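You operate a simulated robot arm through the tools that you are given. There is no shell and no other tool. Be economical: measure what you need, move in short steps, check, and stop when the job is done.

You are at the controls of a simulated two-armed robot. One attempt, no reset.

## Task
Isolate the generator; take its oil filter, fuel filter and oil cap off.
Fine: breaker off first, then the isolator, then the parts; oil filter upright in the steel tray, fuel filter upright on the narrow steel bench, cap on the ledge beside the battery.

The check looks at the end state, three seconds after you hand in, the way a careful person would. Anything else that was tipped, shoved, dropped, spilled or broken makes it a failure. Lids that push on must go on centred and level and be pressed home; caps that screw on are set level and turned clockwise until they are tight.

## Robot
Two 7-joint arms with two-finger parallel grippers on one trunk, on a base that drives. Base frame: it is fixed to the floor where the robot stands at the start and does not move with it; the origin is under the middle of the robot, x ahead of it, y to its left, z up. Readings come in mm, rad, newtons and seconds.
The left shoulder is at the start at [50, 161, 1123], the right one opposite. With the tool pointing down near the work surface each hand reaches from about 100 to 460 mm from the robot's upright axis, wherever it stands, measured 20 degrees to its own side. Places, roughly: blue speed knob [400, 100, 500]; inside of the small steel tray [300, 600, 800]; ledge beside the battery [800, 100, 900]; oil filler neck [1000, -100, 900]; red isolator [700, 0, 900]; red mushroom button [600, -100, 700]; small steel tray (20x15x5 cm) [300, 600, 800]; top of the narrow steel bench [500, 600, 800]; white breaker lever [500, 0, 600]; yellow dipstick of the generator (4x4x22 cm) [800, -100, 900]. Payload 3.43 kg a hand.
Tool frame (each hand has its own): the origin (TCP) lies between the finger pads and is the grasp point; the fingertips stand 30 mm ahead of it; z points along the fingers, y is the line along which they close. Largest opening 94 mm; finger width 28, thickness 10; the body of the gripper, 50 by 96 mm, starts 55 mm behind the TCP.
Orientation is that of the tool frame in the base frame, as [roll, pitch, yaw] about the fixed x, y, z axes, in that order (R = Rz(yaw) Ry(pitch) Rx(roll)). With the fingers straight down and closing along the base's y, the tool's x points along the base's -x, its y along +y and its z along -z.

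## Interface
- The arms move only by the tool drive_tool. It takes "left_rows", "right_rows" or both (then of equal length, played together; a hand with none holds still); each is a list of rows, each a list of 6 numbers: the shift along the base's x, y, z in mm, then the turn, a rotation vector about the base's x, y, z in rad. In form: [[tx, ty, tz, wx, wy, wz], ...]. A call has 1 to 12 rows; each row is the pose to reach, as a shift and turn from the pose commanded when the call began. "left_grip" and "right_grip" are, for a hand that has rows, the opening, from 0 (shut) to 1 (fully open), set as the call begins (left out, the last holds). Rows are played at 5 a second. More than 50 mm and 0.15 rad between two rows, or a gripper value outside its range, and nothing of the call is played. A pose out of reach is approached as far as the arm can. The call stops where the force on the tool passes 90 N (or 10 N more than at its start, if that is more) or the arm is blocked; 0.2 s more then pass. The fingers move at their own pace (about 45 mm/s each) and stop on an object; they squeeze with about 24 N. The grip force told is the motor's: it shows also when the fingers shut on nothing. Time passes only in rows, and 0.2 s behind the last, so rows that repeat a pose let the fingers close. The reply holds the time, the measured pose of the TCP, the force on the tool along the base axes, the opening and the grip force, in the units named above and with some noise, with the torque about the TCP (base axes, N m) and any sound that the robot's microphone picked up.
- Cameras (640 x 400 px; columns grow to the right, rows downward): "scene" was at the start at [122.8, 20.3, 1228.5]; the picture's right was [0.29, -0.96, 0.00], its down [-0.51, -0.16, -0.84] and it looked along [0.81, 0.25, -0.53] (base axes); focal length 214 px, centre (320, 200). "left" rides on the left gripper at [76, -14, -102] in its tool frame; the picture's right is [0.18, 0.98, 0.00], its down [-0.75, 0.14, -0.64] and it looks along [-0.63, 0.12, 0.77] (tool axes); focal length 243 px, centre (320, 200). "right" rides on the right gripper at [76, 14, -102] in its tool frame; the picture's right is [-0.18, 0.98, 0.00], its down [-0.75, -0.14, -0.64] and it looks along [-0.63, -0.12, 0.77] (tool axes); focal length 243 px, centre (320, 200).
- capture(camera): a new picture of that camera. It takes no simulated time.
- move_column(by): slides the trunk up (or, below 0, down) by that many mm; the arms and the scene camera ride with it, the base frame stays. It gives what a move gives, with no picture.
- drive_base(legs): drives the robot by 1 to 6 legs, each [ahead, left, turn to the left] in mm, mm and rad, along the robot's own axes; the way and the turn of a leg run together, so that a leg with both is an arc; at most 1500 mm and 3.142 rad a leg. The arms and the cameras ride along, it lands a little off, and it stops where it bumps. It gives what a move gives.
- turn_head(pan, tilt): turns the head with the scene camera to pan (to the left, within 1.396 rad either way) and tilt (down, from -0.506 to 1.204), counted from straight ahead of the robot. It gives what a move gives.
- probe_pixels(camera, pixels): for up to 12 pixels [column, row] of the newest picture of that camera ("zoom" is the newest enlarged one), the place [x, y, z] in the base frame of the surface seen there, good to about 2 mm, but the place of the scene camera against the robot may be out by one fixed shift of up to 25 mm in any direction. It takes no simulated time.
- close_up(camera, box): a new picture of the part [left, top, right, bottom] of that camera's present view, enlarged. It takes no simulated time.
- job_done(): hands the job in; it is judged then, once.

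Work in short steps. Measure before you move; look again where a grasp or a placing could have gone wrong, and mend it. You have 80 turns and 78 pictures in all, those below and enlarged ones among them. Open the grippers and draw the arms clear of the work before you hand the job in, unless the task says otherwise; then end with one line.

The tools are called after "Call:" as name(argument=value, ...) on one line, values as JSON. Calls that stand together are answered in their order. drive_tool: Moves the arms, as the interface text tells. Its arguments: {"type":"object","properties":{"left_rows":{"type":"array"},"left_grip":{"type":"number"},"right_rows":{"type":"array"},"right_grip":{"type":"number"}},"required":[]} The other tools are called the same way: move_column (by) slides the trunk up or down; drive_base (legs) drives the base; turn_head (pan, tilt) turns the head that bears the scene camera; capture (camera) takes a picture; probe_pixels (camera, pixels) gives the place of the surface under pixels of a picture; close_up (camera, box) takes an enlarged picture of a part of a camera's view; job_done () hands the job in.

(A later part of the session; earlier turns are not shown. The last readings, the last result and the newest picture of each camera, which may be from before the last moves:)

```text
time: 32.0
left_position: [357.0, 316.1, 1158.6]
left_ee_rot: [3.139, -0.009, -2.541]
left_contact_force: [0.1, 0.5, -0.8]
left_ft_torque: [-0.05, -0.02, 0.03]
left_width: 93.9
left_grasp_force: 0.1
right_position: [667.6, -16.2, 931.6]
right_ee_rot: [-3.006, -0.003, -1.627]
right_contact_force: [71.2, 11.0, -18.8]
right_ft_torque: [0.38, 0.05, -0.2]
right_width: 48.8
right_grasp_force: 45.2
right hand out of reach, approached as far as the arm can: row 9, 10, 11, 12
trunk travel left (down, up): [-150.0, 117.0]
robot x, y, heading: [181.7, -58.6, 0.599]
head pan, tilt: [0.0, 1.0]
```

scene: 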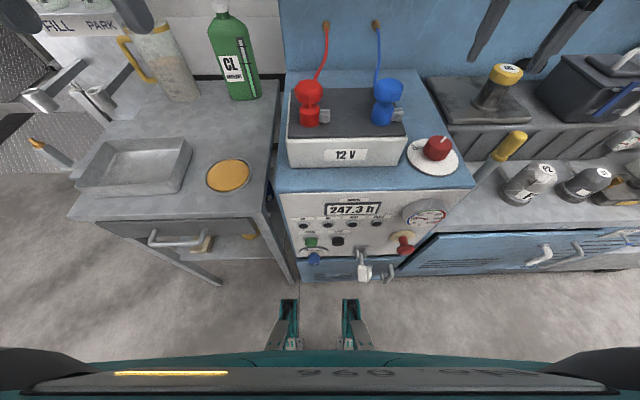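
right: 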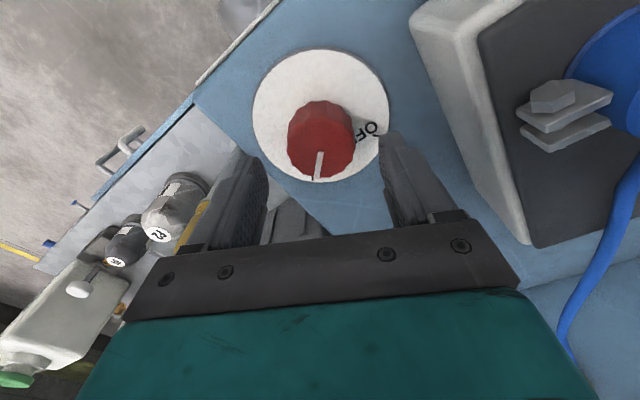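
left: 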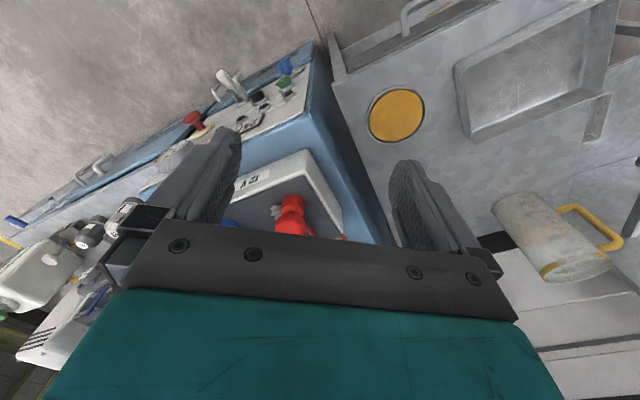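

The wrist ran out of reach after ~1.3 rad and tilted. I open the fingers and retract up, then look.

Call:
drive_tool(right_rows=[[0, 0, 0, 0, 0, 0], [0, 0, 0, 0, 0, 0], [0, 0, 0, 0, 0, 0]], right_grip=0.75)

Call:
drive_tool(right_rows=[[0, 0, 40, 0, 0, 0], [0, 0, 80, 0, 0, 0], [0, 0, 120, 0, 0, 0]])

Call:
capture(camera="right")

Call:
close_up(camera="scene", box=[370, 90, 510, 190])

```text
time: 32.8
left_position: [347.7, 312.2, 1161.5]
left_ee_rot: [3.138, -0.002, -2.541]
left_contact_force: [0.6, -0.8, 0.0]
left_ft_torque: [0.02, 0.02, 0.02]
left_width: 94.0
left_grasp_force: 0.0
right_position: [651.2, -18.0, 932.6]
right_ee_rot: [-3.024, -0.009, -1.607]
right_contact_force: [17.4, -2.5, 9.6]
right_ft_torque: [-0.14, -0.57, -0.09]
right_width: 81.6
right_grasp_force: 9.5
trunk travel left (down, up): [-150.0, 117.0]
robot x, y, heading: [178.9, -57.6, 0.598]
head pan, tilt: [0.0, 1.0]
```

```text
time: 33.6
left_position: [346.1, 313.9, 1161.3]
left_ee_rot: [3.141, 0.0, -2.542]
left_contact_force: [-1.4, -0.8, -0.3]
left_ft_torque: [-0.03, -0.01, -0.01]
left_width: 93.5
left_grasp_force: 0.0
right_position: [647.0, -17.7, 1053.6]
right_ee_rot: [-3.03, -0.013, -1.611]
right_contact_force: [0.0, 0.7, 0.0]
right_ft_torque: [-0.04, 0.0, 0.0]
right_width: 70.3
right_grasp_force: 0.1
trunk travel left (down, up): [-150.0, 117.0]
robot x, y, heading: [178.7, -57.2, 0.596]
head pan, tilt: [0.0, 1.0]
```

```text
42 pictures are left
```

right: 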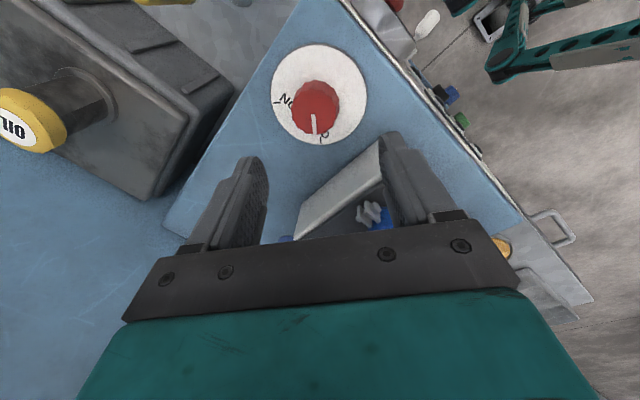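

```text
4.00 times, centred on (440, 140) of scene
```

zoom: 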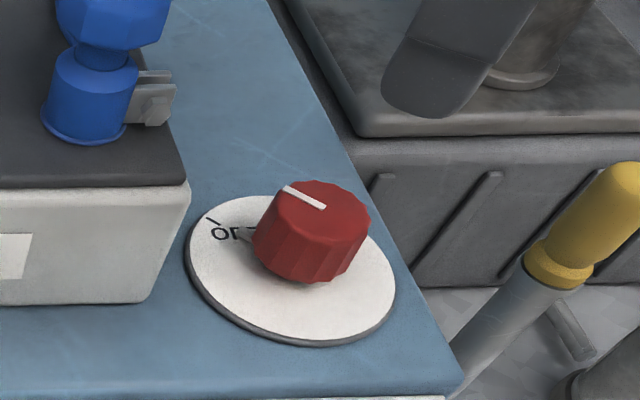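

The pointer is close to OFF; I enlarge to measure the remainder.

Call:
close_up(camera="right", box=[260, 40, 380, 150])

Call:
probe_pixels(camera="zoom", pixels=[[285, 345], [280, 270], [278, 312]])

```text
3.64 times, centred on (320, 95) of right
```

zoom: 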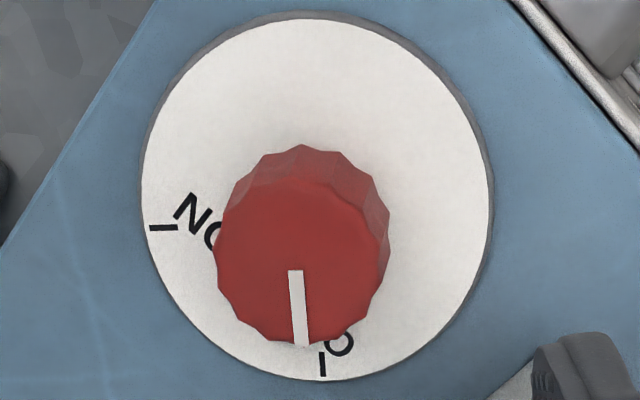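

```text
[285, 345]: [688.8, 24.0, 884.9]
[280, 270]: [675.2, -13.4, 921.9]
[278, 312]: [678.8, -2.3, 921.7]
```

Call:
probe_pixels(camera="zoom", pixels=[[295, 274], [298, 305], [301, 340], [322, 355], [322, 373], [152, 229], [174, 228]])

```text
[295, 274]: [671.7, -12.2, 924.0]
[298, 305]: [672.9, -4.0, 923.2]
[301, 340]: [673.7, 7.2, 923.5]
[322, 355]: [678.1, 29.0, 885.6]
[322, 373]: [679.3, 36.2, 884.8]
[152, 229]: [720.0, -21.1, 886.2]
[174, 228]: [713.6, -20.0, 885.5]
```

Pointer now at ≈84°, on the OFF tick (≈79–81°): isolator off. I untwist the wrist and raise the hand, to see what the commanded pose is.

Call:
drive_tool(right_rows=[[-10, -5, 10, 0, 0, -0.14], [-20, -10, 20, 0, 0, -0.28], [-20, -10, 30, 0, 0, -0.42], [-20, -10, 40, 0, 0, -0.56], [-20, -10, 50, 0, 0, -0.7], [-20, -10, 50, 0, 0, -0.84], [-20, -10, 50, 0, 0, -0.98]])

```text
time: 35.2
left_position: [346.8, 314.3, 1160.3]
left_ee_rot: [-3.14, 0.0, -2.541]
left_contact_force: [-0.2, 0.1, -0.2]
left_ft_torque: [-0.01, 0.01, 0.04]
left_width: 94.1
left_grasp_force: 0.1
right_position: [627.2, -27.0, 1102.7]
right_ee_rot: [-3.027, -0.011, -2.59]
right_contact_force: [0.0, 0.4, -0.7]
right_ft_torque: [-0.01, -0.01, -0.01]
right_width: 70.3
right_grasp_force: 0.0
trunk travel left (down, up): [-150.0, 117.0]
robot x, y, heading: [181.4, -59.8, 0.599]
head pan, tilt: [0.0, 1.0]
```

I level the tool (roll error 0.115) and drive 422 mm to the right, in front of the filters.

Call:
drive_tool(right_rows=[[0, 0, 0, 0.103, 0.0505, 0], [0, 0, 0, 0.103, 0.0505, 0]])

Call:
drive_base(legs=[[0, -422, 0]])

Call:
capture(camera="right")

```text
time: 35.8
left_position: [348.2, 312.9, 1162.1]
left_ee_rot: [-3.14, -0.002, -2.541]
left_contact_force: [0.1, 0.3, 0.4]
left_ft_torque: [0.0, 0.0, 0.01]
left_width: 93.9
left_grasp_force: 0.1
right_position: [629.0, -27.5, 1102.0]
right_ee_rot: [3.138, 0.0, -2.588]
right_contact_force: [0.0, -0.4, -0.3]
right_ft_torque: [0.03, 0.01, -0.01]
right_width: 70.5
right_grasp_force: 0.0
trunk travel left (down, up): [-150.0, 117.0]
robot x, y, heading: [181.2, -58.3, 0.6]
head pan, tilt: [0.0, 1.0]
```

```text
time: 37.4
left_position: [379.0, 259.0, 1162.0]
left_ee_rot: [-3.141, -0.001, -2.535]
left_contact_force: [0.2, 0.0, 1.3]
left_ft_torque: [0.02, 0.01, 0.02]
left_width: 94.0
left_grasp_force: 0.1
right_position: [664.4, -80.4, 1102.5]
right_ee_rot: [-3.141, 0.0, -2.581]
right_contact_force: [-1.3, 0.6, -0.4]
right_ft_torque: [-0.01, -0.02, 0.0]
right_width: 70.2
right_grasp_force: 0.0
trunk travel left (down, up): [-150.0, 117.0]
robot x, y, heading: [215.5, -117.3, 0.601]
head pan, tilt: [0.0, 1.0]
stopped in leg 1: the robot was blocked; the commanded pose is now the measured one
```

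```text
39 pictures are left
```

right: 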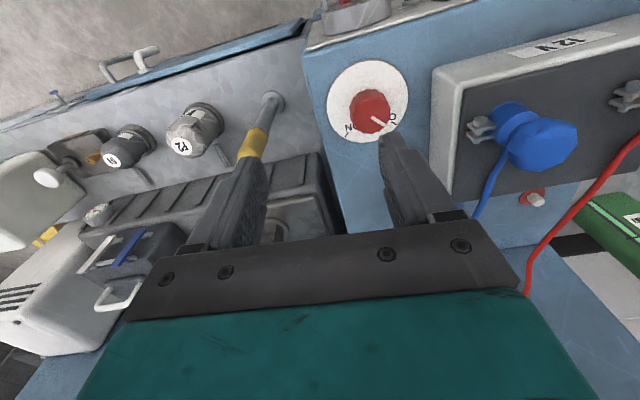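

Blocked after 68 mm, probably by the door handles near u≈411. I probe the long door's handles and the filters from this view.

Call:
probe_pixels(camera="right", pixels=[[142, 62], [128, 48], [105, 72], [57, 97], [180, 146], [112, 160], [200, 108], [290, 22], [272, 98], [250, 150], [95, 158], [45, 178]])

Call:
close_up(camera="right", box=[50, 80, 250, 200])

```text
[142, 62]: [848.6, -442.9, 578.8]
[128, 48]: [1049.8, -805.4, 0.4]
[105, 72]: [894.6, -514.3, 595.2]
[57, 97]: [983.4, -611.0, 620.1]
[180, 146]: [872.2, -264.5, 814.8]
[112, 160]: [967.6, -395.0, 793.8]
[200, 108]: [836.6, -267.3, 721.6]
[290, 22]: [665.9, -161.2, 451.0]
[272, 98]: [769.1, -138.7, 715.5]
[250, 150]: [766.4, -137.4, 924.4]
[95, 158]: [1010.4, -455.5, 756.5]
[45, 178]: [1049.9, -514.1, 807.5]
```

```text
3.20 times, centred on (150, 140) of right
```

zoom: 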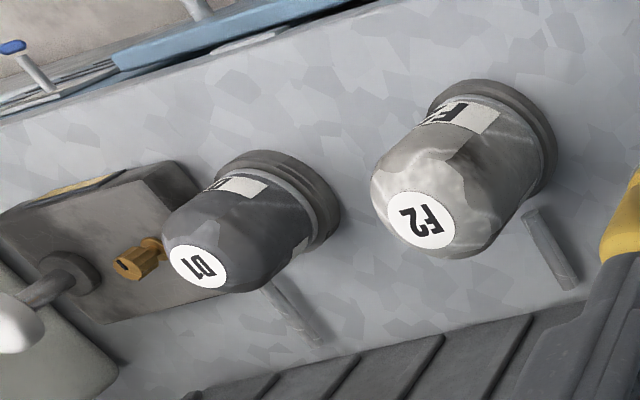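

The long-door handles sit at u≈845/929. I back off, pass to u≈640, and approach the counter again.

Call:
drive_base(legs=[[-60, 0, 0], [0, -422, 0], [90, 0, 0]])

Call:
capture(camera="right")

```text
time: 42.9
left_position: [643.8, -73.1, 1160.4]
left_ee_rot: [3.14, -0.001, -2.538]
left_contact_force: [-0.7, -0.2, -0.3]
left_ft_torque: [0.01, 0.01, -0.01]
left_width: 93.9
left_grasp_force: 0.1
right_position: [925.3, -413.1, 1102.0]
right_ee_rot: [3.141, 0.0, -2.583]
right_contact_force: [-0.1, 0.4, 0.3]
right_ft_torque: [0.01, -0.07, -0.04]
right_width: 70.6
right_grasp_force: 0.1
trunk travel left (down, up): [-150.0, 117.0]
robot x, y, heading: [473.7, -445.8, 0.6]
head pan, tilt: [0.0, 1.0]
```

```text
37 pictures are left
```

right: 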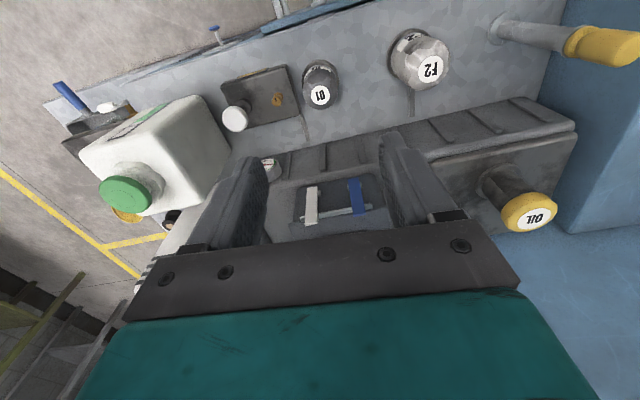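

Base stands at u≈636, v≈139. I move the right hand above F2 (872,-262), pre-turn the wrist by -0.9 rad, open, and descend to z≈880.

Call:
drive_tool(right_rows=[[-13, 38, 0, 0, 0, -0.13], [-26, 75, 0, 0, 0, -0.26], [-40, 113, 0, 0, 0, -0.39], [-53, 151, 0, 0, 0, -0.52], [-53, 151, -40, 0, 0, -0.65], [-53, 151, -85, 0, 0, -0.78], [-53, 151, -130, 0, 0, -0.9], [-53, 151, -175, 0, 0, -0.9], [-53, 151, -215, 0, 0, -0.9]], right_grip=1)

Call:
capture(camera="right")

```text
time: 44.9
left_position: [643.2, -73.1, 1161.3]
left_ee_rot: [-3.141, 0.0, -2.538]
left_contact_force: [0.8, 0.0, 0.4]
left_ft_torque: [0.0, 0.02, 0.03]
left_width: 93.9
left_grasp_force: 0.1
right_position: [873.2, -263.9, 886.3]
right_ee_rot: [3.14, -0.001, 2.799]
right_contact_force: [1.0, 0.9, 0.0]
right_ft_torque: [0.01, 0.01, 0.01]
right_width: 94.0
right_grasp_force: 0.1
trunk travel left (down, up): [-150.0, 117.0]
robot x, y, heading: [477.6, -449.4, 0.601]
head pan, tilt: [0.0, 1.0]
```

```text
36 pictures are left
```

right: 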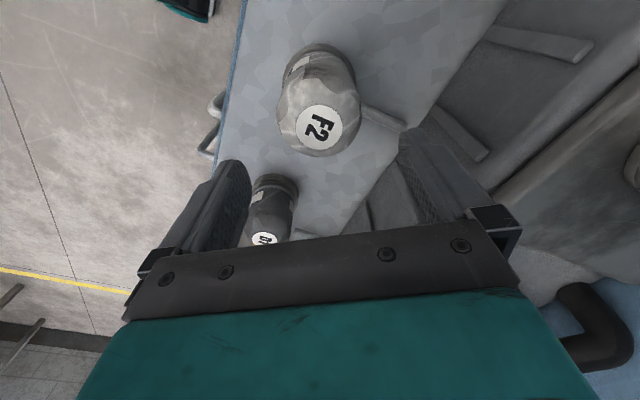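

The wrist made it. I probe F2's label centre, its body sides and base for its exact axis and diameter.

Call:
probe_pixels(camera="right", pixels=[[319, 127], [301, 126], [341, 128], [318, 108], [317, 148], [284, 80], [353, 85], [282, 110], [357, 110], [320, 50], [270, 130], [318, 62]])

Call:
close_up(camera="right", box=[240, 30, 400, 170])

```text
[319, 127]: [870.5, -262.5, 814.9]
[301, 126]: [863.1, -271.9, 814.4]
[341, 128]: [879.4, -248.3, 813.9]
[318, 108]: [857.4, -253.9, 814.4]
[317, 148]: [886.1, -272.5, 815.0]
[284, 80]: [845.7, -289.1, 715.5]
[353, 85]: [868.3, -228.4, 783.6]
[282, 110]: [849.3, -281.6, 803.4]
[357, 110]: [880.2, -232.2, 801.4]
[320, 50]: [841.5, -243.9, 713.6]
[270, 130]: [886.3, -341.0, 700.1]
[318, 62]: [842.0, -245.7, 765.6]
```

```text
2.86 times, centred on (320, 100) of right
```

zoom: 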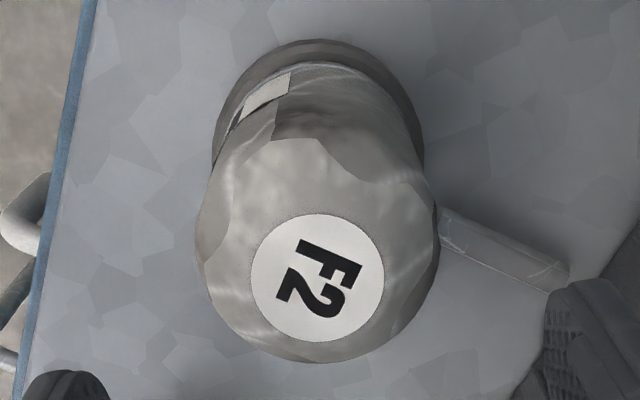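

F2's axis is (870.5,-262), Ø≈68. I lower to TCP z≈770, close, and turn counter-clockwise.

Call:
drive_tool(right_rows=[[-2, 2, -40, 0, 0, 0], [-2, 2, -80, 0, 0, 0], [-2, 2, -116, 0, 0, 0]])

Call:
drive_tool(right_rows=[[0, 0, 0, 0, 0, 0], [0, 0, 0, 0, 0, 0], [0, 0, 0, 0, 0, 0], [0, 0, 0, 0, 0, 0.05], [0, 0, 0, 0, 0, 0.1]], right_grip=0)

Call:
drive_tool(right_rows=[[0, 0, 0, 0, 0, 0.14], [0, 0, 0, 0, 0, 0.28], [0, 0, 0, 0, 0, 0.42], [0, 0, 0, 0, 0, 0.56], [0, 0, 0, 0, 0, 0.7], [0, 0, 0, 0, 0, 0.84], [0, 0, 0, 0, 0, 0.98], [0, 0, 0, 0, 0, 1.12], [0, 0, 0, 0, 0, 1.26], [0, 0, 0, 0, 0, 1.4]])

Call:
capture(camera="right")

```text
time: 45.7
left_position: [642.9, -72.9, 1160.9]
left_ee_rot: [-3.141, -0.001, -2.538]
left_contact_force: [-0.4, 0.6, -0.9]
left_ft_torque: [0.01, 0.03, 0.01]
left_width: 93.4
left_grasp_force: 0.1
right_position: [870.0, -260.3, 771.3]
right_ee_rot: [3.141, 0.0, 2.8]
right_contact_force: [-0.3, 0.2, -0.1]
right_ft_torque: [0.02, 0.0, -0.01]
right_width: 94.0
right_grasp_force: 0.0
trunk travel left (down, up): [-150.0, 117.0]
robot x, y, heading: [477.1, -447.3, 0.602]
head pan, tilt: [0.0, 1.0]
```

```text
time: 46.9
left_position: [642.6, -73.3, 1161.6]
left_ee_rot: [3.141, -0.001, -2.538]
left_contact_force: [0.0, 0.0, -0.1]
left_ft_torque: [0.0, 0.01, 0.01]
left_width: 94.1
left_grasp_force: 0.1
right_position: [869.6, -262.1, 770.8]
right_ee_rot: [-3.139, 0.003, 2.901]
right_contact_force: [-7.7, -15.4, -0.1]
right_ft_torque: [-0.1, -0.51, -0.04]
right_width: 70.1
right_grasp_force: 24.0
trunk travel left (down, up): [-150.0, 117.0]
robot x, y, heading: [473.7, -450.3, 0.602]
head pan, tilt: [0.0, 1.0]
```

```text
time: 49.1
left_position: [642.6, -75.2, 1160.6]
left_ee_rot: [3.139, 0.0, -2.538]
left_contact_force: [0.5, -0.5, -1.3]
left_ft_torque: [0.01, 0.02, 0.03]
left_width: 94.2
left_grasp_force: 0.0
right_position: [870.4, -263.0, 772.5]
right_ee_rot: [-3.141, -0.002, -1.98]
right_contact_force: [-7.7, -23.8, 1.5]
right_ft_torque: [0.27, 0.23, 0.01]
right_width: 69.9
right_grasp_force: 24.2
trunk travel left (down, up): [-150.0, 117.0]
robot x, y, heading: [477.6, -447.4, 0.605]
head pan, tilt: [0.0, 1.0]
```

```text
34 pictures are left
```

right: 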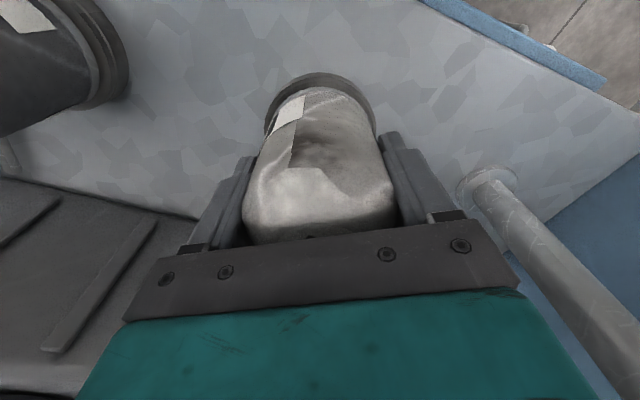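

The filter turned with the hand (label still at the left in view). I test a gentle 6 mm lift.

Call:
drive_tool(right_rows=[[0, 0, 3, 0, 0, 0.07], [0, 0, 6, 0, 0, 0.14]])

```text
time: 49.7
left_position: [643.3, -72.3, 1160.3]
left_ee_rot: [3.14, -0.004, -2.539]
left_contact_force: [-0.2, 0.4, -0.9]
left_ft_torque: [-0.02, -0.01, -0.01]
left_width: 94.0
left_grasp_force: 0.1
right_position: [870.2, -261.7, 773.4]
right_ee_rot: [3.139, -0.006, -1.839]
right_contact_force: [-2.2, -10.7, -27.2]
right_ft_torque: [0.14, -0.26, 0.02]
right_width: 69.8
right_grasp_force: 24.4
trunk travel left (down, up): [-150.0, 117.0]
robot x, y, heading: [475.2, -450.5, 0.604]
head pan, tilt: [0.0, 1.0]
```

Still threaded (27 N). I relax, open, unwind, regrip and turn again — two cycles.

Call:
drive_tool(right_rows=[[0, 0, -5, 0, 0, 0], [0, 0, -5, 0, 0, 0], [0, 0, -5, 0, 0, 0]], right_grip=1)

Call:
drive_tool(right_rows=[[0, 0, 0, 0, 0, -0.145], [0, 0, 0, 0, 0, -0.29], [0, 0, 0, 0, 0, -0.435], [0, 0, 0, 0, 0, -0.58], [0, 0, 0, 0, 0, -0.725], [0, 0, 0, 0, 0, -0.87], [0, 0, 0, 0, 0, -1.015], [0, 0, 0, 0, 0, -1.16], [0, 0, 0, 0, 0, -1.305], [0, 0, 0, 0, 0, -1.45], [0, 0, 0, 0, 0, -1.595], [0, 0, 0, 0, 0, -1.7]])

Call:
drive_tool(right_rows=[[0, 0, 0, 0, 0, 0], [0, 0, 0, 0, 0, 0], [0, 0, 0, 0, 0, 0]], right_grip=0)

Call:
drive_tool(right_rows=[[0, 0, 0, 0, 0, 0.145], [0, 0, 0, 0, 0, 0.29], [0, 0, 0, 0, 0, 0.435], [0, 0, 1, 0, 0, 0.58], [0, 0, 1, 0, 0, 0.725], [0, 0, 1, 0, 0, 0.87], [0, 0, 2, 0, 0, 1.015], [0, 0, 2, 0, 0, 1.16], [0, 0, 2, 0, 0, 1.305], [0, 0, 2, 0, 0, 1.45], [0, 0, 2, 0, 0, 1.595], [0, 0, 2, 0, 0, 1.7]])

Call:
drive_tool(right_rows=[[0, 0, 3, 0, 0, 0], [0, 0, 6, 0, 0, 0]])

```text
time: 50.5
left_position: [642.9, -73.3, 1161.0]
left_ee_rot: [-3.141, -0.002, -2.539]
left_contact_force: [0.1, -0.4, -0.5]
left_ft_torque: [0.0, 0.01, -0.02]
left_width: 94.0
left_grasp_force: 0.1
right_position: [871.1, -260.2, 771.5]
right_ee_rot: [-3.141, 0.002, -1.843]
right_contact_force: [0.0, -0.1, -0.7]
right_ft_torque: [-0.04, -0.02, 0.02]
right_width: 93.9
right_grasp_force: 0.0
trunk travel left (down, up): [-150.0, 117.0]
robot x, y, heading: [475.0, -445.6, 0.6]
head pan, tilt: [0.0, 1.0]
```

```text
time: 53.1
left_position: [642.4, -72.8, 1161.5]
left_ee_rot: [3.141, -0.001, -2.536]
left_contact_force: [-0.2, 1.1, -0.1]
left_ft_torque: [0.02, 0.0, -0.02]
left_width: 93.9
left_grasp_force: 0.1
right_position: [870.5, -260.3, 772.4]
right_ee_rot: [3.141, -0.001, 2.739]
right_contact_force: [-0.4, 0.0, -0.3]
right_ft_torque: [0.03, 0.0, -0.02]
right_width: 94.2
right_grasp_force: 0.1
trunk travel left (down, up): [-150.0, 117.0]
robot x, y, heading: [472.5, -449.7, 0.605]
head pan, tilt: [0.0, 1.0]
```

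```text
time: 53.9
left_position: [642.2, -73.7, 1161.8]
left_ee_rot: [3.139, 0.0, -2.538]
left_contact_force: [0.0, -0.1, -0.3]
left_ft_torque: [0.01, -0.03, -0.02]
left_width: 94.1
left_grasp_force: 0.0
right_position: [869.7, -263.8, 772.5]
right_ee_rot: [-3.139, 0.0, 2.74]
right_contact_force: [-4.6, -15.2, 3.8]
right_ft_torque: [0.18, -0.12, -0.04]
right_width: 69.5
right_grasp_force: 23.7
trunk travel left (down, up): [-150.0, 117.0]
robot x, y, heading: [473.6, -450.3, 0.601]
head pan, tilt: [0.0, 1.0]
```

```text
time: 56.5
left_position: [643.3, -75.2, 1161.3]
left_ee_rot: [3.139, 0.001, -2.539]
left_contact_force: [0.1, 0.6, -0.1]
left_ft_torque: [0.01, 0.01, -0.02]
left_width: 94.0
left_grasp_force: 0.0
right_position: [870.8, -261.5, 773.1]
right_ee_rot: [-3.141, -0.003, -1.839]
right_contact_force: [-7.4, -24.2, -1.9]
right_ft_torque: [0.27, 0.18, -0.01]
right_width: 69.8
right_grasp_force: 23.3
trunk travel left (down, up): [-150.0, 117.0]
robot x, y, heading: [474.3, -447.7, 0.603]
head pan, tilt: [0.0, 1.0]
```

```text
time: 57.1
left_position: [644.3, -71.8, 1160.1]
left_ee_rot: [3.141, -0.003, -2.537]
left_contact_force: [0.0, -0.7, 0.1]
left_ft_torque: [-0.01, 0.02, -0.01]
left_width: 93.8
left_grasp_force: 0.0
right_position: [870.6, -262.1, 776.4]
right_ee_rot: [-3.14, -0.008, -1.839]
right_contact_force: [-4.9, -8.6, -28.6]
right_ft_torque: [0.08, -1.21, 0.0]
right_width: 70.0
right_grasp_force: 23.4
trunk travel left (down, up): [-150.0, 117.0]
robot x, y, heading: [474.7, -446.7, 0.596]
head pan, tilt: [0.0, 1.0]
```

Still engaged after ~3.2 rad; the side force tells that the axis lies ~3 mm further to -y. I correct and do two more cycles.

Call:
drive_tool(right_rows=[[0, 0, -6, 0, 0, 0], [0, 0, -6, 0, 0, 0], [0, -3, -6, 0, 0, 0]], right_grip=1)

Call:
drive_tool(right_rows=[[0, 0, 0, 0, 0, -0.145], [0, 0, 0, 0, 0, -0.29], [0, 0, 0, 0, 0, -0.435], [0, 0, 0, 0, 0, -0.58], [0, 0, 0, 0, 0, -0.725], [0, 0, 0, 0, 0, -0.87], [0, 0, 0, 0, 0, -1.015], [0, 0, 0, 0, 0, -1.16], [0, 0, 0, 0, 0, -1.305], [0, 0, 0, 0, 0, -1.45], [0, 0, 0, 0, 0, -1.595], [0, 0, 0, 0, 0, -1.72]])

Call:
drive_tool(right_rows=[[0, 0, 0, 0, 0, 0], [0, 0, 0, 0, 0, 0], [0, 0, 0, 0, 0, 0]], right_grip=0)

Call:
drive_tool(right_rows=[[0, 0, 0, 0, 0, 0.145], [0, 0, 0, 0, 0, 0.29], [0, 0, 0, 0, 0, 0.435], [0, 0, 1, 0, 0, 0.58], [0, 0, 1, 0, 0, 0.725], [0, 0, 1, 0, 0, 0.87], [0, 0, 2, 0, 0, 1.015], [0, 0, 2, 0, 0, 1.16], [0, 0, 2, 0, 0, 1.305], [0, 0, 2, 0, 0, 1.45], [0, 0, 2, 0, 0, 1.595], [0, 0, 2, 0, 0, 1.72]])

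Call:
drive_tool(right_rows=[[0, 0, 3, 0, 0, 0], [0, 0, 6, 0, 0, 0]])

Call:
capture(camera="right")

```text
time: 57.9
left_position: [643.6, -72.6, 1162.1]
left_ee_rot: [3.14, -0.003, -2.538]
left_contact_force: [-0.4, -0.6, 0.8]
left_ft_torque: [-0.01, 0.03, 0.0]
left_width: 94.3
left_grasp_force: 0.0
right_position: [871.1, -262.7, 775.1]
right_ee_rot: [-3.141, 0.002, -1.842]
right_contact_force: [0.2, -0.1, -0.4]
right_ft_torque: [0.01, 0.0, 0.0]
right_width: 93.8
right_grasp_force: 0.1
trunk travel left (down, up): [-150.0, 117.0]
robot x, y, heading: [476.1, -449.1, 0.6]
head pan, tilt: [0.0, 1.0]
```

```text
time: 60.5
left_position: [643.1, -72.6, 1161.1]
left_ee_rot: [-3.141, -0.001, -2.537]
left_contact_force: [-0.3, -0.4, -0.4]
left_ft_torque: [-0.01, 0.02, -0.03]
left_width: 93.9
left_grasp_force: 0.1
right_position: [869.4, -263.8, 773.9]
right_ee_rot: [-3.141, -0.001, 2.717]
right_contact_force: [-0.2, 0.3, 0.4]
right_ft_torque: [-0.01, -0.01, -0.01]
right_width: 94.0
right_grasp_force: 0.1
trunk travel left (down, up): [-150.0, 117.0]
robot x, y, heading: [473.6, -446.4, 0.599]
head pan, tilt: [0.0, 1.0]
```

```text
time: 61.3
left_position: [642.5, -71.4, 1161.8]
left_ee_rot: [-3.141, -0.002, -2.538]
left_contact_force: [0.4, 0.4, 0.7]
left_ft_torque: [-0.01, -0.03, -0.02]
left_width: 93.7
left_grasp_force: 0.0
right_position: [871.1, -261.2, 774.7]
right_ee_rot: [3.139, 0.001, 2.721]
right_contact_force: [2.5, 3.6, 0.5]
right_ft_torque: [0.11, -0.02, -0.01]
right_width: 69.9
right_grasp_force: 23.9
trunk travel left (down, up): [-150.0, 117.0]
robot x, y, heading: [481.5, -444.5, 0.601]
head pan, tilt: [0.0, 1.0]
```

```text
time: 63.9
left_position: [643.5, -73.0, 1160.5]
left_ee_rot: [3.141, -0.002, -2.539]
left_contact_force: [-0.8, 0.1, -0.5]
left_ft_torque: [0.03, 0.0, 0.01]
left_width: 94.0
left_grasp_force: 0.2
right_position: [870.7, -263.0, 775.6]
right_ee_rot: [3.138, -0.001, -1.84]
right_contact_force: [0.4, -0.5, -0.4]
right_ft_torque: [-0.01, 0.01, 0.0]
right_width: 69.9
right_grasp_force: 24.0
trunk travel left (down, up): [-150.0, 117.0]
robot x, y, heading: [475.3, -445.1, 0.599]
head pan, tilt: [0.0, 1.0]
```

```text
time: 64.5
left_position: [643.6, -71.9, 1161.0]
left_ee_rot: [3.141, -0.002, -2.538]
left_contact_force: [0.1, -0.1, -0.3]
left_ft_torque: [0.04, 0.0, 0.03]
left_width: 93.9
left_grasp_force: 0.0
right_position: [870.4, -263.8, 782.4]
right_ee_rot: [3.141, -0.001, -1.842]
right_contact_force: [0.3, 0.2, -2.6]
right_ft_torque: [0.04, 0.0, -0.01]
right_width: 69.8
right_grasp_force: 24.1
trunk travel left (down, up): [-150.0, 117.0]
robot x, y, heading: [477.8, -445.3, 0.601]
head pan, tilt: [0.0, 1.0]
```

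```text
33 pictures are left
```

right: 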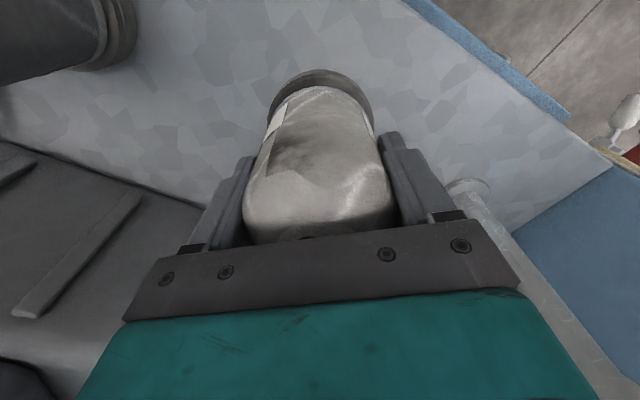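

F2 came free (2.6 N). I lift it upright to z≈980 and look at the vacated mount.

Call:
drive_tool(right_rows=[[0, 0, 20, 0, 0, 0], [0, 0, 50, 0, 0, 0], [0, 0, 90, 0, 0, -0.1], [0, 0, 130, 0, 0, -0.2], [0, 0, 170, 0, 0, -0.33], [0, 0, 210, 0, 0, -0.46], [0, 0, 240, 0, 0, -0.6], [0, 0, 260, 0, 0, -0.7]])

Call:
turn_head(pan=-0.15, tilt=0.75)

Call:
capture(camera="scene")

Call:
capture(camera="right")

```text
time: 66.3
left_position: [643.0, -72.9, 1160.2]
left_ee_rot: [-3.14, -0.003, -2.538]
left_contact_force: [-0.2, 0.6, -0.4]
left_ft_torque: [-0.04, -0.02, -0.02]
left_width: 94.0
left_grasp_force: 0.1
right_position: [871.0, -263.4, 1042.7]
right_ee_rot: [3.142, 0.0, -2.546]
right_contact_force: [-0.2, -0.4, -2.7]
right_ft_torque: [0.0, 0.02, 0.03]
right_width: 69.9
right_grasp_force: 24.0
trunk travel left (down, up): [-150.0, 117.0]
robot x, y, heading: [477.5, -450.8, 0.603]
head pan, tilt: [0.0, 1.0]
```

```text
time: 67.1
left_position: [643.4, -72.5, 1161.1]
left_ee_rot: [3.141, -0.001, -2.538]
left_contact_force: [-0.1, 0.2, 0.4]
left_ft_torque: [-0.01, 0.0, -0.02]
left_width: 93.9
left_grasp_force: 0.0
right_position: [869.7, -262.6, 1040.4]
right_ee_rot: [-3.14, 0.0, -2.544]
right_contact_force: [1.0, -0.4, -3.2]
right_ft_torque: [0.02, 0.03, -0.06]
right_width: 69.8
right_grasp_force: 24.1
trunk travel left (down, up): [-150.0, 117.0]
robot x, y, heading: [476.0, -448.2, 0.602]
head pan, tilt: [-0.15, 0.75]
```

```text
32 pictures are left
```

scene: 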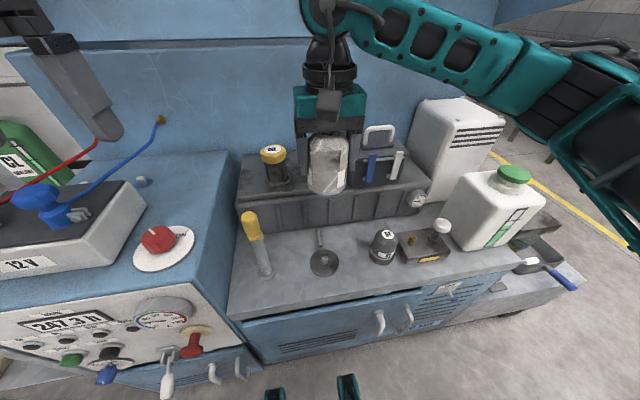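

```text
31 pictures are left
```

right: 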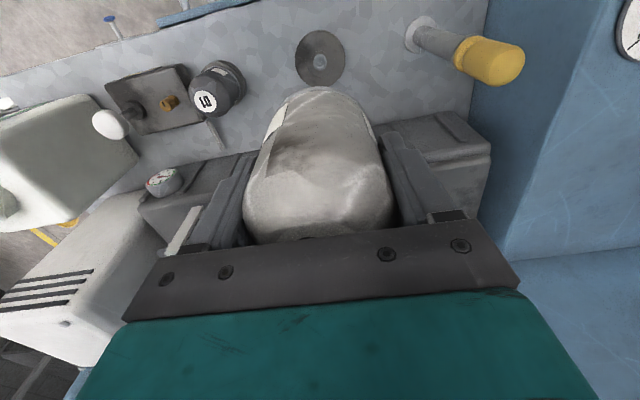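

I enlarge the primer tag near (428,255) and D1 to confirm which circuit it belongs to.

Call:
close_up(camera="scene", box=[360, 215, 460, 275])

```text
6.40 times, centred on (410, 245) of scene
```

zoom: 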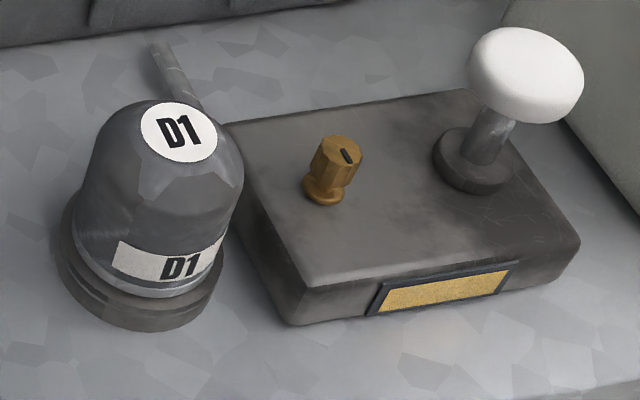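

D1 sits by the fuel primer with its amber sight glass: D1 is fuel, F2 oil. With F2 held, I draw the right hand back a little and bring the left hand toward the oil cap to look.

Call:
drive_tool(right_rows=[[-18, -45, 0, 0, 0, 0], [-36, -90, 0, 0, 0, 0], [-54, -134, 0, 0, 0, 0], [-54, -134, 0, 0, 0, 0], [-54, -134, 0, 0, 0, 0]], left_rows=[[40, -6, 0, 0, 0, 0], [80, -12, 0, 0, 0, 0], [120, -18, 0, 0, 0, 0], [160, -24, 0, 0, 0, 0], [202, -28, 0, 0, 0, 0]])

Call:
capture(camera="left")

```text
time: 68.3
left_position: [748.0, -86.9, 1159.3]
left_ee_rot: [-3.141, -0.001, -2.537]
left_contact_force: [-0.4, -0.7, 0.2]
left_ft_torque: [-0.02, -0.02, -0.03]
left_width: 94.0
left_grasp_force: 0.1
left hand out of reach, approached as far as the arm can: row 3, 4, 5
right_position: [816.3, -397.3, 1042.8]
right_ee_rot: [3.14, 0.0, -2.542]
right_contact_force: [-0.1, 0.2, -2.6]
right_ft_torque: [0.02, 0.01, 0.0]
right_width: 69.8
right_grasp_force: 23.4
trunk travel left (down, up): [-150.0, 117.0]
robot x, y, heading: [475.3, -450.2, 0.601]
head pan, tilt: [-0.15, 0.75]
```

```text
29 pictures are left
```

left: 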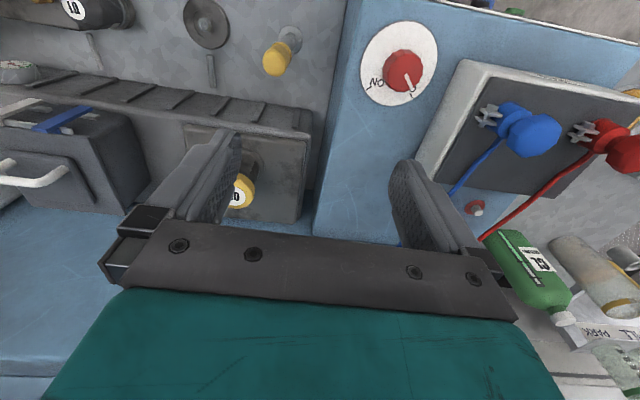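

Straight-down reach is limited to ~455 mm. I'll drive 33 mm closer and use a tilted hand for the cap; first probe the cap at (242,190) and the ledge in this picture.

Call:
probe_pixels(camera="left", pixels=[[240, 193], [248, 182], [243, 203], [252, 195], [258, 168], [275, 180], [330, 190], [370, 180], [390, 140], [340, 150], [380, 215], [475, 208]])

Call:
drive_base(legs=[[33, 0, 0]])

```text
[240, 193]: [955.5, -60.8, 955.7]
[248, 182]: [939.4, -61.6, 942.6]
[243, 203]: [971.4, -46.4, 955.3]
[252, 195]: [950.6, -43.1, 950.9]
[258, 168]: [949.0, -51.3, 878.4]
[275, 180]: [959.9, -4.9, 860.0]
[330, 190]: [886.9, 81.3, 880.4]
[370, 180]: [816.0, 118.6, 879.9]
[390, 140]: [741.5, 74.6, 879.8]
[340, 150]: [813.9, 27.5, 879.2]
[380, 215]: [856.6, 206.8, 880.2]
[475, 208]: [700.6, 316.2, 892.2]
```

```text
time: 69.0
left_position: [748.2, -88.1, 1158.5]
left_ee_rot: [3.141, 0.0, -2.537]
left_contact_force: [0.0, 0.0, -0.8]
left_ft_torque: [0.02, 0.0, 0.0]
left_width: 93.7
left_grasp_force: 0.0
right_position: [815.3, -397.8, 1041.6]
right_ee_rot: [-3.141, -0.002, -2.544]
right_contact_force: [-0.7, -0.6, -3.4]
right_ft_torque: [0.0, 0.03, 0.0]
right_width: 69.7
right_grasp_force: 23.9
trunk travel left (down, up): [-150.0, 117.0]
robot x, y, heading: [474.6, -445.1, 0.601]
head pan, tilt: [-0.15, 0.75]
stopped in leg 1: the robot was blocked; the commanded pose is now the measured one
```

Base is at its limit (v≈139). I tilt the left hand 45° forward-down and bring it to a pre-grasp 100 mm short of the cap (961,-62).

Call:
drive_tool(left_rows=[[0, 0, -10, 0.063, -0.093, 0], [0, 0, -20, 0.127, -0.185, 0], [10, 0, -40, 0.19, -0.278, 0], [40, -4, -65, 0.254, -0.37, 0], [70, -6, -85, 0.317, -0.463, 0], [100, -9, -105, 0.381, -0.555, 0], [130, -12, -125, 0.444, -0.648, 0], [155, -14, -146, 0.444, -0.648, 0]], left_grip=0.75)

Call:
capture(camera="left")

Call:
capture(camera="scene")

```text
time: 70.8
left_position: [850.7, -64.0, 1027.9]
left_ee_rot: [-3.134, 0.786, -2.534]
left_contact_force: [-0.2, 0.3, -0.2]
left_ft_torque: [0.0, 0.02, -0.01]
left_width: 70.4
left_grasp_force: 0.0
left hand out of reach, approached as far as the arm can: row 6, 7, 8
right_position: [816.1, -396.9, 1042.0]
right_ee_rot: [-3.141, -0.001, -2.543]
right_contact_force: [0.0, 0.1, -2.2]
right_ft_torque: [-0.03, 0.0, 0.02]
right_width: 70.1
right_grasp_force: 24.5
trunk travel left (down, up): [-150.0, 117.0]
robot x, y, heading: [478.5, -450.7, 0.601]
head pan, tilt: [-0.15, 0.75]
```

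```text
28 pictures are left
```

left: 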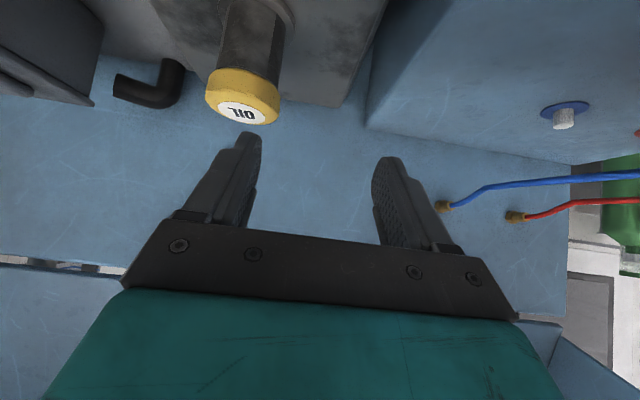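

```text
27 pictures are left
```

scene: 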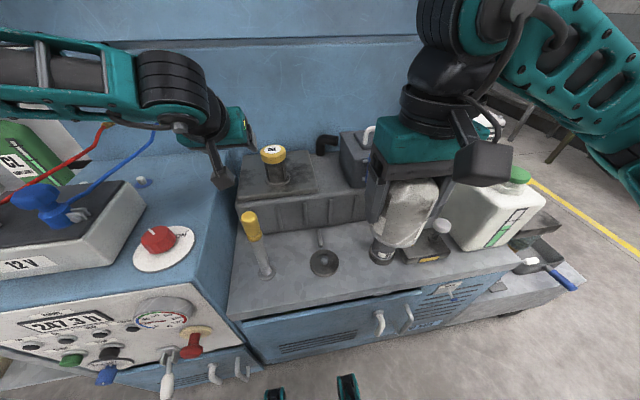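

The limit fits an arm of ~405+105 mm, so the cap can't be reached facing the counter. I'll turn the robot side-on (left side to the counter) so the left shoulder is ~390 mm from the cap; first I retract and level the left hand.

Call:
drive_tool(left_rows=[[-30, -6, 17, 0, 0, 0], [-65, -13, 35, -0.074, 0.108, 0], [-100, -20, 52, -0.148, 0.216, 0], [-135, -27, 70, -0.222, 0.324, 0], [-170, -34, 88, -0.296, 0.432, 0], [-205, -42, 105, -0.37, 0.54, 0], [-240, -49, 122, -0.444, 0.648, 0]])

Call:
drive_base(legs=[[-190, 0, 0], [0, 0, -1.571]])

```text
time: 72.4
left_position: [610.7, -112.4, 1149.6]
left_ee_rot: [-3.141, -0.004, -2.537]
left_contact_force: [0.3, -0.7, -0.7]
left_ft_torque: [0.03, -0.02, -0.01]
left_width: 70.5
left_grasp_force: 0.0
right_position: [815.0, -396.9, 1042.2]
right_ee_rot: [-3.142, 0.0, -2.543]
right_contact_force: [-0.2, -1.4, -3.0]
right_ft_torque: [-0.01, -0.02, -0.01]
right_width: 69.9
right_grasp_force: 23.6
trunk travel left (down, up): [-150.0, 117.0]
robot x, y, heading: [476.6, -448.1, 0.599]
head pan, tilt: [-0.15, 0.75]
```

```text
time: 77.8
left_position: [653.9, -690.7, 1149.8]
left_ee_rot: [-3.141, -0.001, 2.183]
left_contact_force: [-0.8, -0.3, 0.4]
left_ft_torque: [-0.02, -0.01, -0.02]
left_width: 70.4
left_grasp_force: 0.0
right_position: [371.4, -896.3, 1042.2]
right_ee_rot: [3.14, -0.001, 2.174]
right_contact_force: [0.1, -0.3, -2.7]
right_ft_torque: [0.04, -0.02, 0.01]
right_width: 69.8
right_grasp_force: 23.6
trunk travel left (down, up): [-150.0, 117.0]
robot x, y, heading: [320.5, -552.1, -0.962]
head pan, tilt: [-0.15, 0.75]
```

Turned side-on at u≈636, v≈-47. I now move back 76 and sideways left 235 toward the counter, and look left.

Call:
drive_base(legs=[[-76, 0, -0.01], [0, 235, 0]])

Call:
turn_head(pan=1.2, tilt=0.6)

Call:
capture(camera="scene")

```text
time: 80.6
left_position: [753.0, -534.6, 1150.8]
left_ee_rot: [-3.141, 0.0, 2.171]
left_contact_force: [0.5, -0.6, -0.8]
left_ft_torque: [-0.01, 0.0, 0.0]
left_width: 70.5
left_grasp_force: 0.0
right_position: [468.6, -738.0, 1041.4]
right_ee_rot: [3.141, -0.003, 2.166]
right_contact_force: [-0.6, -0.9, -2.5]
right_ft_torque: [0.0, -0.01, 0.01]
right_width: 69.8
right_grasp_force: 24.2
trunk travel left (down, up): [-150.0, 117.0]
robot x, y, heading: [417.8, -397.2, -0.973]
head pan, tilt: [-0.15, 0.75]
stopped in leg 2: the robot was blocked; the commanded pose is now the measured one
```

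```text
time: 82.1
left_position: [754.6, -533.4, 1148.4]
left_ee_rot: [-3.14, -0.001, 2.173]
left_contact_force: [-0.5, 0.2, -0.2]
left_ft_torque: [0.01, 0.01, -0.02]
left_width: 70.7
left_grasp_force: 0.0
right_position: [468.5, -737.5, 1042.1]
right_ee_rot: [3.141, -0.001, 2.167]
right_contact_force: [-0.3, -0.3, -2.8]
right_ft_torque: [0.0, 0.02, 0.0]
right_width: 69.7
right_grasp_force: 23.9
trunk travel left (down, up): [-150.0, 117.0]
robot x, y, heading: [418.7, -397.9, -0.969]
head pan, tilt: [1.201, 0.6]
```

```text
26 pictures are left
```

scene: 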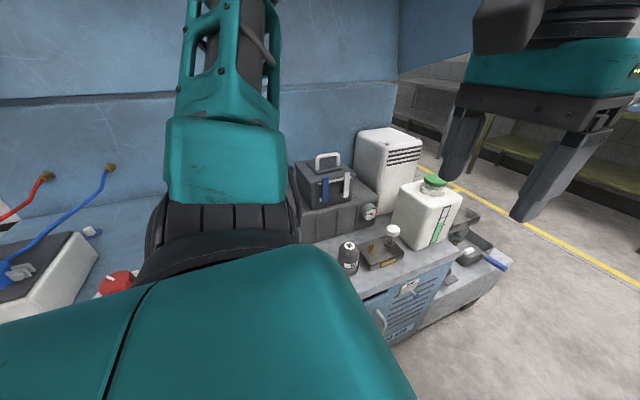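

The base behaves like a ~345 mm radius disc. I reposition to u≈627, v≈134 with heading ≈-0.67 so the left shoulder points straight at the cap.

Call:
drive_base(legs=[[0, -25, 0], [65, 0, 0], [0, 0, 0.3], [10, 32, 0]])

Call:
move_column(by=-40)

```text
time: 85.1
left_position: [823.9, -476.8, 1149.8]
left_ee_rot: [-3.139, -0.001, 2.472]
left_contact_force: [-0.7, 0.1, -0.3]
left_ft_torque: [-0.01, 0.01, 0.02]
left_width: 70.7
left_grasp_force: 0.2
right_position: [609.5, -756.5, 1041.9]
right_ee_rot: [-3.14, -0.002, 2.467]
right_contact_force: [-0.3, 0.4, -3.8]
right_ft_torque: [-0.01, 0.01, 0.0]
right_width: 69.8
right_grasp_force: 24.8
trunk travel left (down, up): [-150.0, 117.0]
robot x, y, heading: [463.8, -447.1, -0.676]
head pan, tilt: [1.201, 0.6]
```

```text
time: 86.0
left_position: [823.4, -477.9, 1109.6]
left_ee_rot: [-3.138, -0.002, 2.472]
left_contact_force: [-0.4, 0.0, 0.3]
left_ft_torque: [0.0, 0.0, -0.03]
left_width: 70.4
left_grasp_force: 0.1
right_position: [610.6, -756.2, 1002.0]
right_ee_rot: [3.141, -0.002, 2.467]
right_contact_force: [-0.6, 1.1, -3.2]
right_ft_torque: [-0.01, -0.01, -0.02]
right_width: 69.9
right_grasp_force: 24.0
trunk travel left (down, up): [-110.0, 157.0]
robot x, y, heading: [464.2, -448.5, -0.675]
head pan, tilt: [1.201, 0.6]
```

Shoulder-to-cap is now ≈461 mm (limit ≈479 with a 50° tilt). I swing the left hand round, turning it +1.35 rad to face the cap.

Call:
drive_tool(left_rows=[[-3, 26, 0, 0, 0, 0.135], [-5, 52, 0, 0, 0, 0.27], [-7, 78, 0, 0, 0, 0.405], [-9, 104, 0, 0, 0, 0.54], [-11, 130, 0, 0, 0, 0.675], [-14, 156, 0, 0, 0, 0.81], [-16, 182, 0, 0, 0, 0.945], [-18, 208, 0, 0, 0, 1.08], [-20, 234, 0, 0, 0, 1.215], [-23, 258, 0, 0, 0, 1.35]])

Call:
drive_tool(left_rows=[[10, 10, 0, 0.079, -0.096, 0], [20, 20, -10, 0.158, -0.193, 0], [35, 38, -25, 0.236, -0.289, 0], [50, 56, -45, 0.315, -0.385, 0], [68, 75, -65, 0.394, -0.481, 0], [85, 92, -83, 0.472, -0.578, 0], [102, 110, -101, 0.551, -0.674, 0]])

Call:
capture(camera="left")

```text
time: 88.2
left_position: [799.0, -218.8, 1109.0]
left_ee_rot: [-3.139, -0.002, -2.46]
left_contact_force: [0.6, -0.4, 0.5]
left_ft_torque: [0.0, -0.03, 0.03]
left_width: 70.5
left_grasp_force: 0.1
right_position: [610.0, -756.1, 1001.8]
right_ee_rot: [3.142, -0.001, 2.466]
right_contact_force: [0.4, -0.2, -2.8]
right_ft_torque: [0.0, 0.0, 0.01]
right_width: 70.1
right_grasp_force: 23.9
trunk travel left (down, up): [-110.0, 157.0]
robot x, y, heading: [462.2, -446.9, -0.675]
head pan, tilt: [1.201, 0.6]
```

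```text
time: 89.8
left_position: [934.4, -87.2, 1019.7]
left_ee_rot: [3.135, 0.869, -2.467]
left_contact_force: [0.0, -0.5, -1.0]
left_ft_torque: [-0.03, 0.01, 0.01]
left_width: 70.5
left_grasp_force: 0.1
left hand out of reach, approached as far as the arm can: row 4, 5, 6, 7
right_position: [609.6, -756.6, 1001.1]
right_ee_rot: [-3.14, -0.002, 2.466]
right_contact_force: [0.2, -0.3, -3.8]
right_ft_torque: [-0.04, -0.01, -0.01]
right_width: 70.0
right_grasp_force: 24.3
trunk travel left (down, up): [-110.0, 157.0]
robot x, y, heading: [463.8, -444.5, -0.672]
head pan, tilt: [1.201, 0.6]
```

```text
25 pictures are left
```

left: 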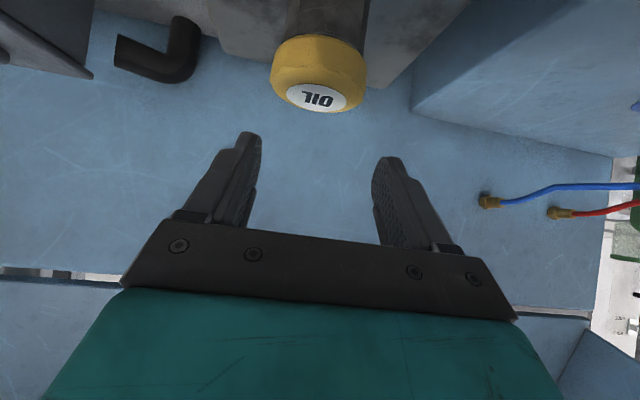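

The arm stopped a little further ahead (a fold limit), cap in view at (320,75). I probe the cap from here for its precise axis.

Call:
probe_pixels(camera="left", pixels=[[318, 97], [287, 96], [348, 99], [318, 86], [318, 107], [276, 70], [362, 72], [320, 45], [320, 70], [330, 20], [300, 20], [185, 30]])

```text
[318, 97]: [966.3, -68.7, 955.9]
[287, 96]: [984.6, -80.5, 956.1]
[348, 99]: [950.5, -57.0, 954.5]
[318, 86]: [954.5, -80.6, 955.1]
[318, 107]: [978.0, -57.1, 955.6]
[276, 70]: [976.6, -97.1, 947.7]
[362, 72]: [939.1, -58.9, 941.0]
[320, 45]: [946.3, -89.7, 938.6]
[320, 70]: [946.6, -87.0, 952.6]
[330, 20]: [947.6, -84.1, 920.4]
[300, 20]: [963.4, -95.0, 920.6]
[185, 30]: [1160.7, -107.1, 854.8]
```

Cap axis is (966.5,-68.8), top z 956, Ø≈56. I lower the tilted fingers around it (TCP z≈946).

Call:
drive_tool(left_rows=[[10, 6, -20, 0, 0, 0], [20, 12, -40, 0, 0, 0], [28, 16, -58, 0, 0, 0], [32, 18.4, -73, 0, 0, 0]], left_grip=0.95)

Call:
capture(camera="left")

```text
time: 90.8
left_position: [966.8, -68.9, 945.7]
left_ee_rot: [3.138, 0.869, -2.464]
left_contact_force: [0.0, 0.1, 0.0]
left_ft_torque: [0.0, 0.0, 0.0]
left_width: 89.2
left_grasp_force: 0.1
right_position: [610.1, -756.9, 1001.4]
right_ee_rot: [3.14, -0.001, 2.464]
right_contact_force: [-0.3, -1.0, -3.3]
right_ft_torque: [0.02, 0.01, 0.0]
right_width: 69.9
right_grasp_force: 24.3
trunk travel left (down, up): [-110.0, 157.0]
robot x, y, heading: [461.4, -444.3, -0.673]
head pan, tilt: [1.201, 0.6]
```

```text
24 pictures are left
```

left: 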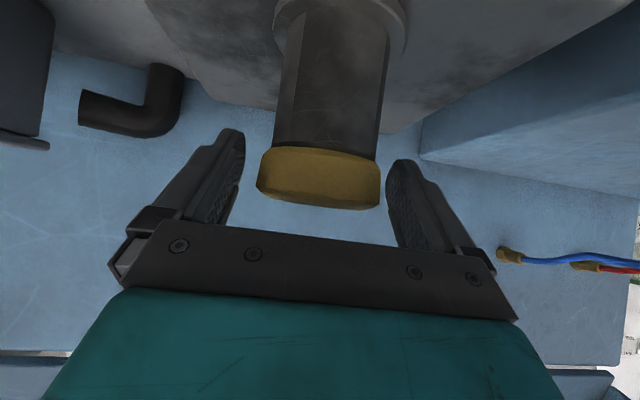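

The fingers straddle the cap. I pre-turn the hand clockwise 0.7 rad about the cap axis to gain range for unscrewing.

Call:
drive_tool(left_rows=[[0, 0, 0, 0, 0, -0.14], [0, 0, 0, 0, 0, -0.28], [0, 0, 0, 0, 0, -0.42], [0, 0, 0, 0, 0, -0.56], [0, 0, 0, 0, 0, -0.7]])

```text
time: 92.0
left_position: [986.5, -71.8, 932.1]
left_ee_rot: [3.137, 0.868, 3.116]
left_contact_force: [-0.5, 1.5, 0.0]
left_ft_torque: [0.0, 0.01, 0.03]
left_width: 89.4
left_grasp_force: 0.1
left hand out of reach, approached as far as the arm can: row 2, 3, 4, 5
right_position: [610.0, -756.5, 1001.1]
right_ee_rot: [-3.141, -0.002, 2.467]
right_contact_force: [0.0, -0.3, -2.4]
right_ft_torque: [0.04, 0.0, 0.01]
right_width: 69.6
right_grasp_force: 24.3
trunk travel left (down, up): [-110.0, 157.0]
robot x, y, heading: [463.9, -447.7, -0.676]
head pan, tilt: [1.201, 0.6]
```

It runs into a joint limit clockwise past ~0.15. I return to the axis and test the counter-clockwise range (fingers open).

Call:
drive_tool(left_rows=[[-4, 1, 3, 0, 0, 0.14], [-8, 1, 6, 0, 0, 0.28], [-12, 2, 9, 0, 0, 0.42], [-16, 2, 12, 0, 0, 0.56], [-20, 3, 14, 0, 0, 0.7], [-20, 3, 14, 0, 0, 0.84], [-20, 3, 14, 0, 0, 0.98], [-20, 3, 14, 0, 0, 1.12], [-20, 3, 14, 0, 0, 1.26], [-20, 3, 14, 0, 0, 1.4]])

```text
time: 94.2
left_position: [965.6, -67.9, 946.8]
left_ee_rot: [3.136, 0.87, -1.762]
left_contact_force: [0.5, -0.8, 0.1]
left_ft_torque: [-0.02, 0.03, 0.01]
left_width: 89.3
left_grasp_force: 0.1
right_position: [611.2, -755.9, 1002.5]
right_ee_rot: [-3.141, -0.002, 2.466]
right_contact_force: [0.0, 0.0, -2.9]
right_ft_torque: [0.02, 0.02, -0.02]
right_width: 69.9
right_grasp_force: 24.2
trunk travel left (down, up): [-110.0, 157.0]
robot x, y, heading: [463.5, -444.9, -0.672]
head pan, tilt: [1.201, 0.6]
```

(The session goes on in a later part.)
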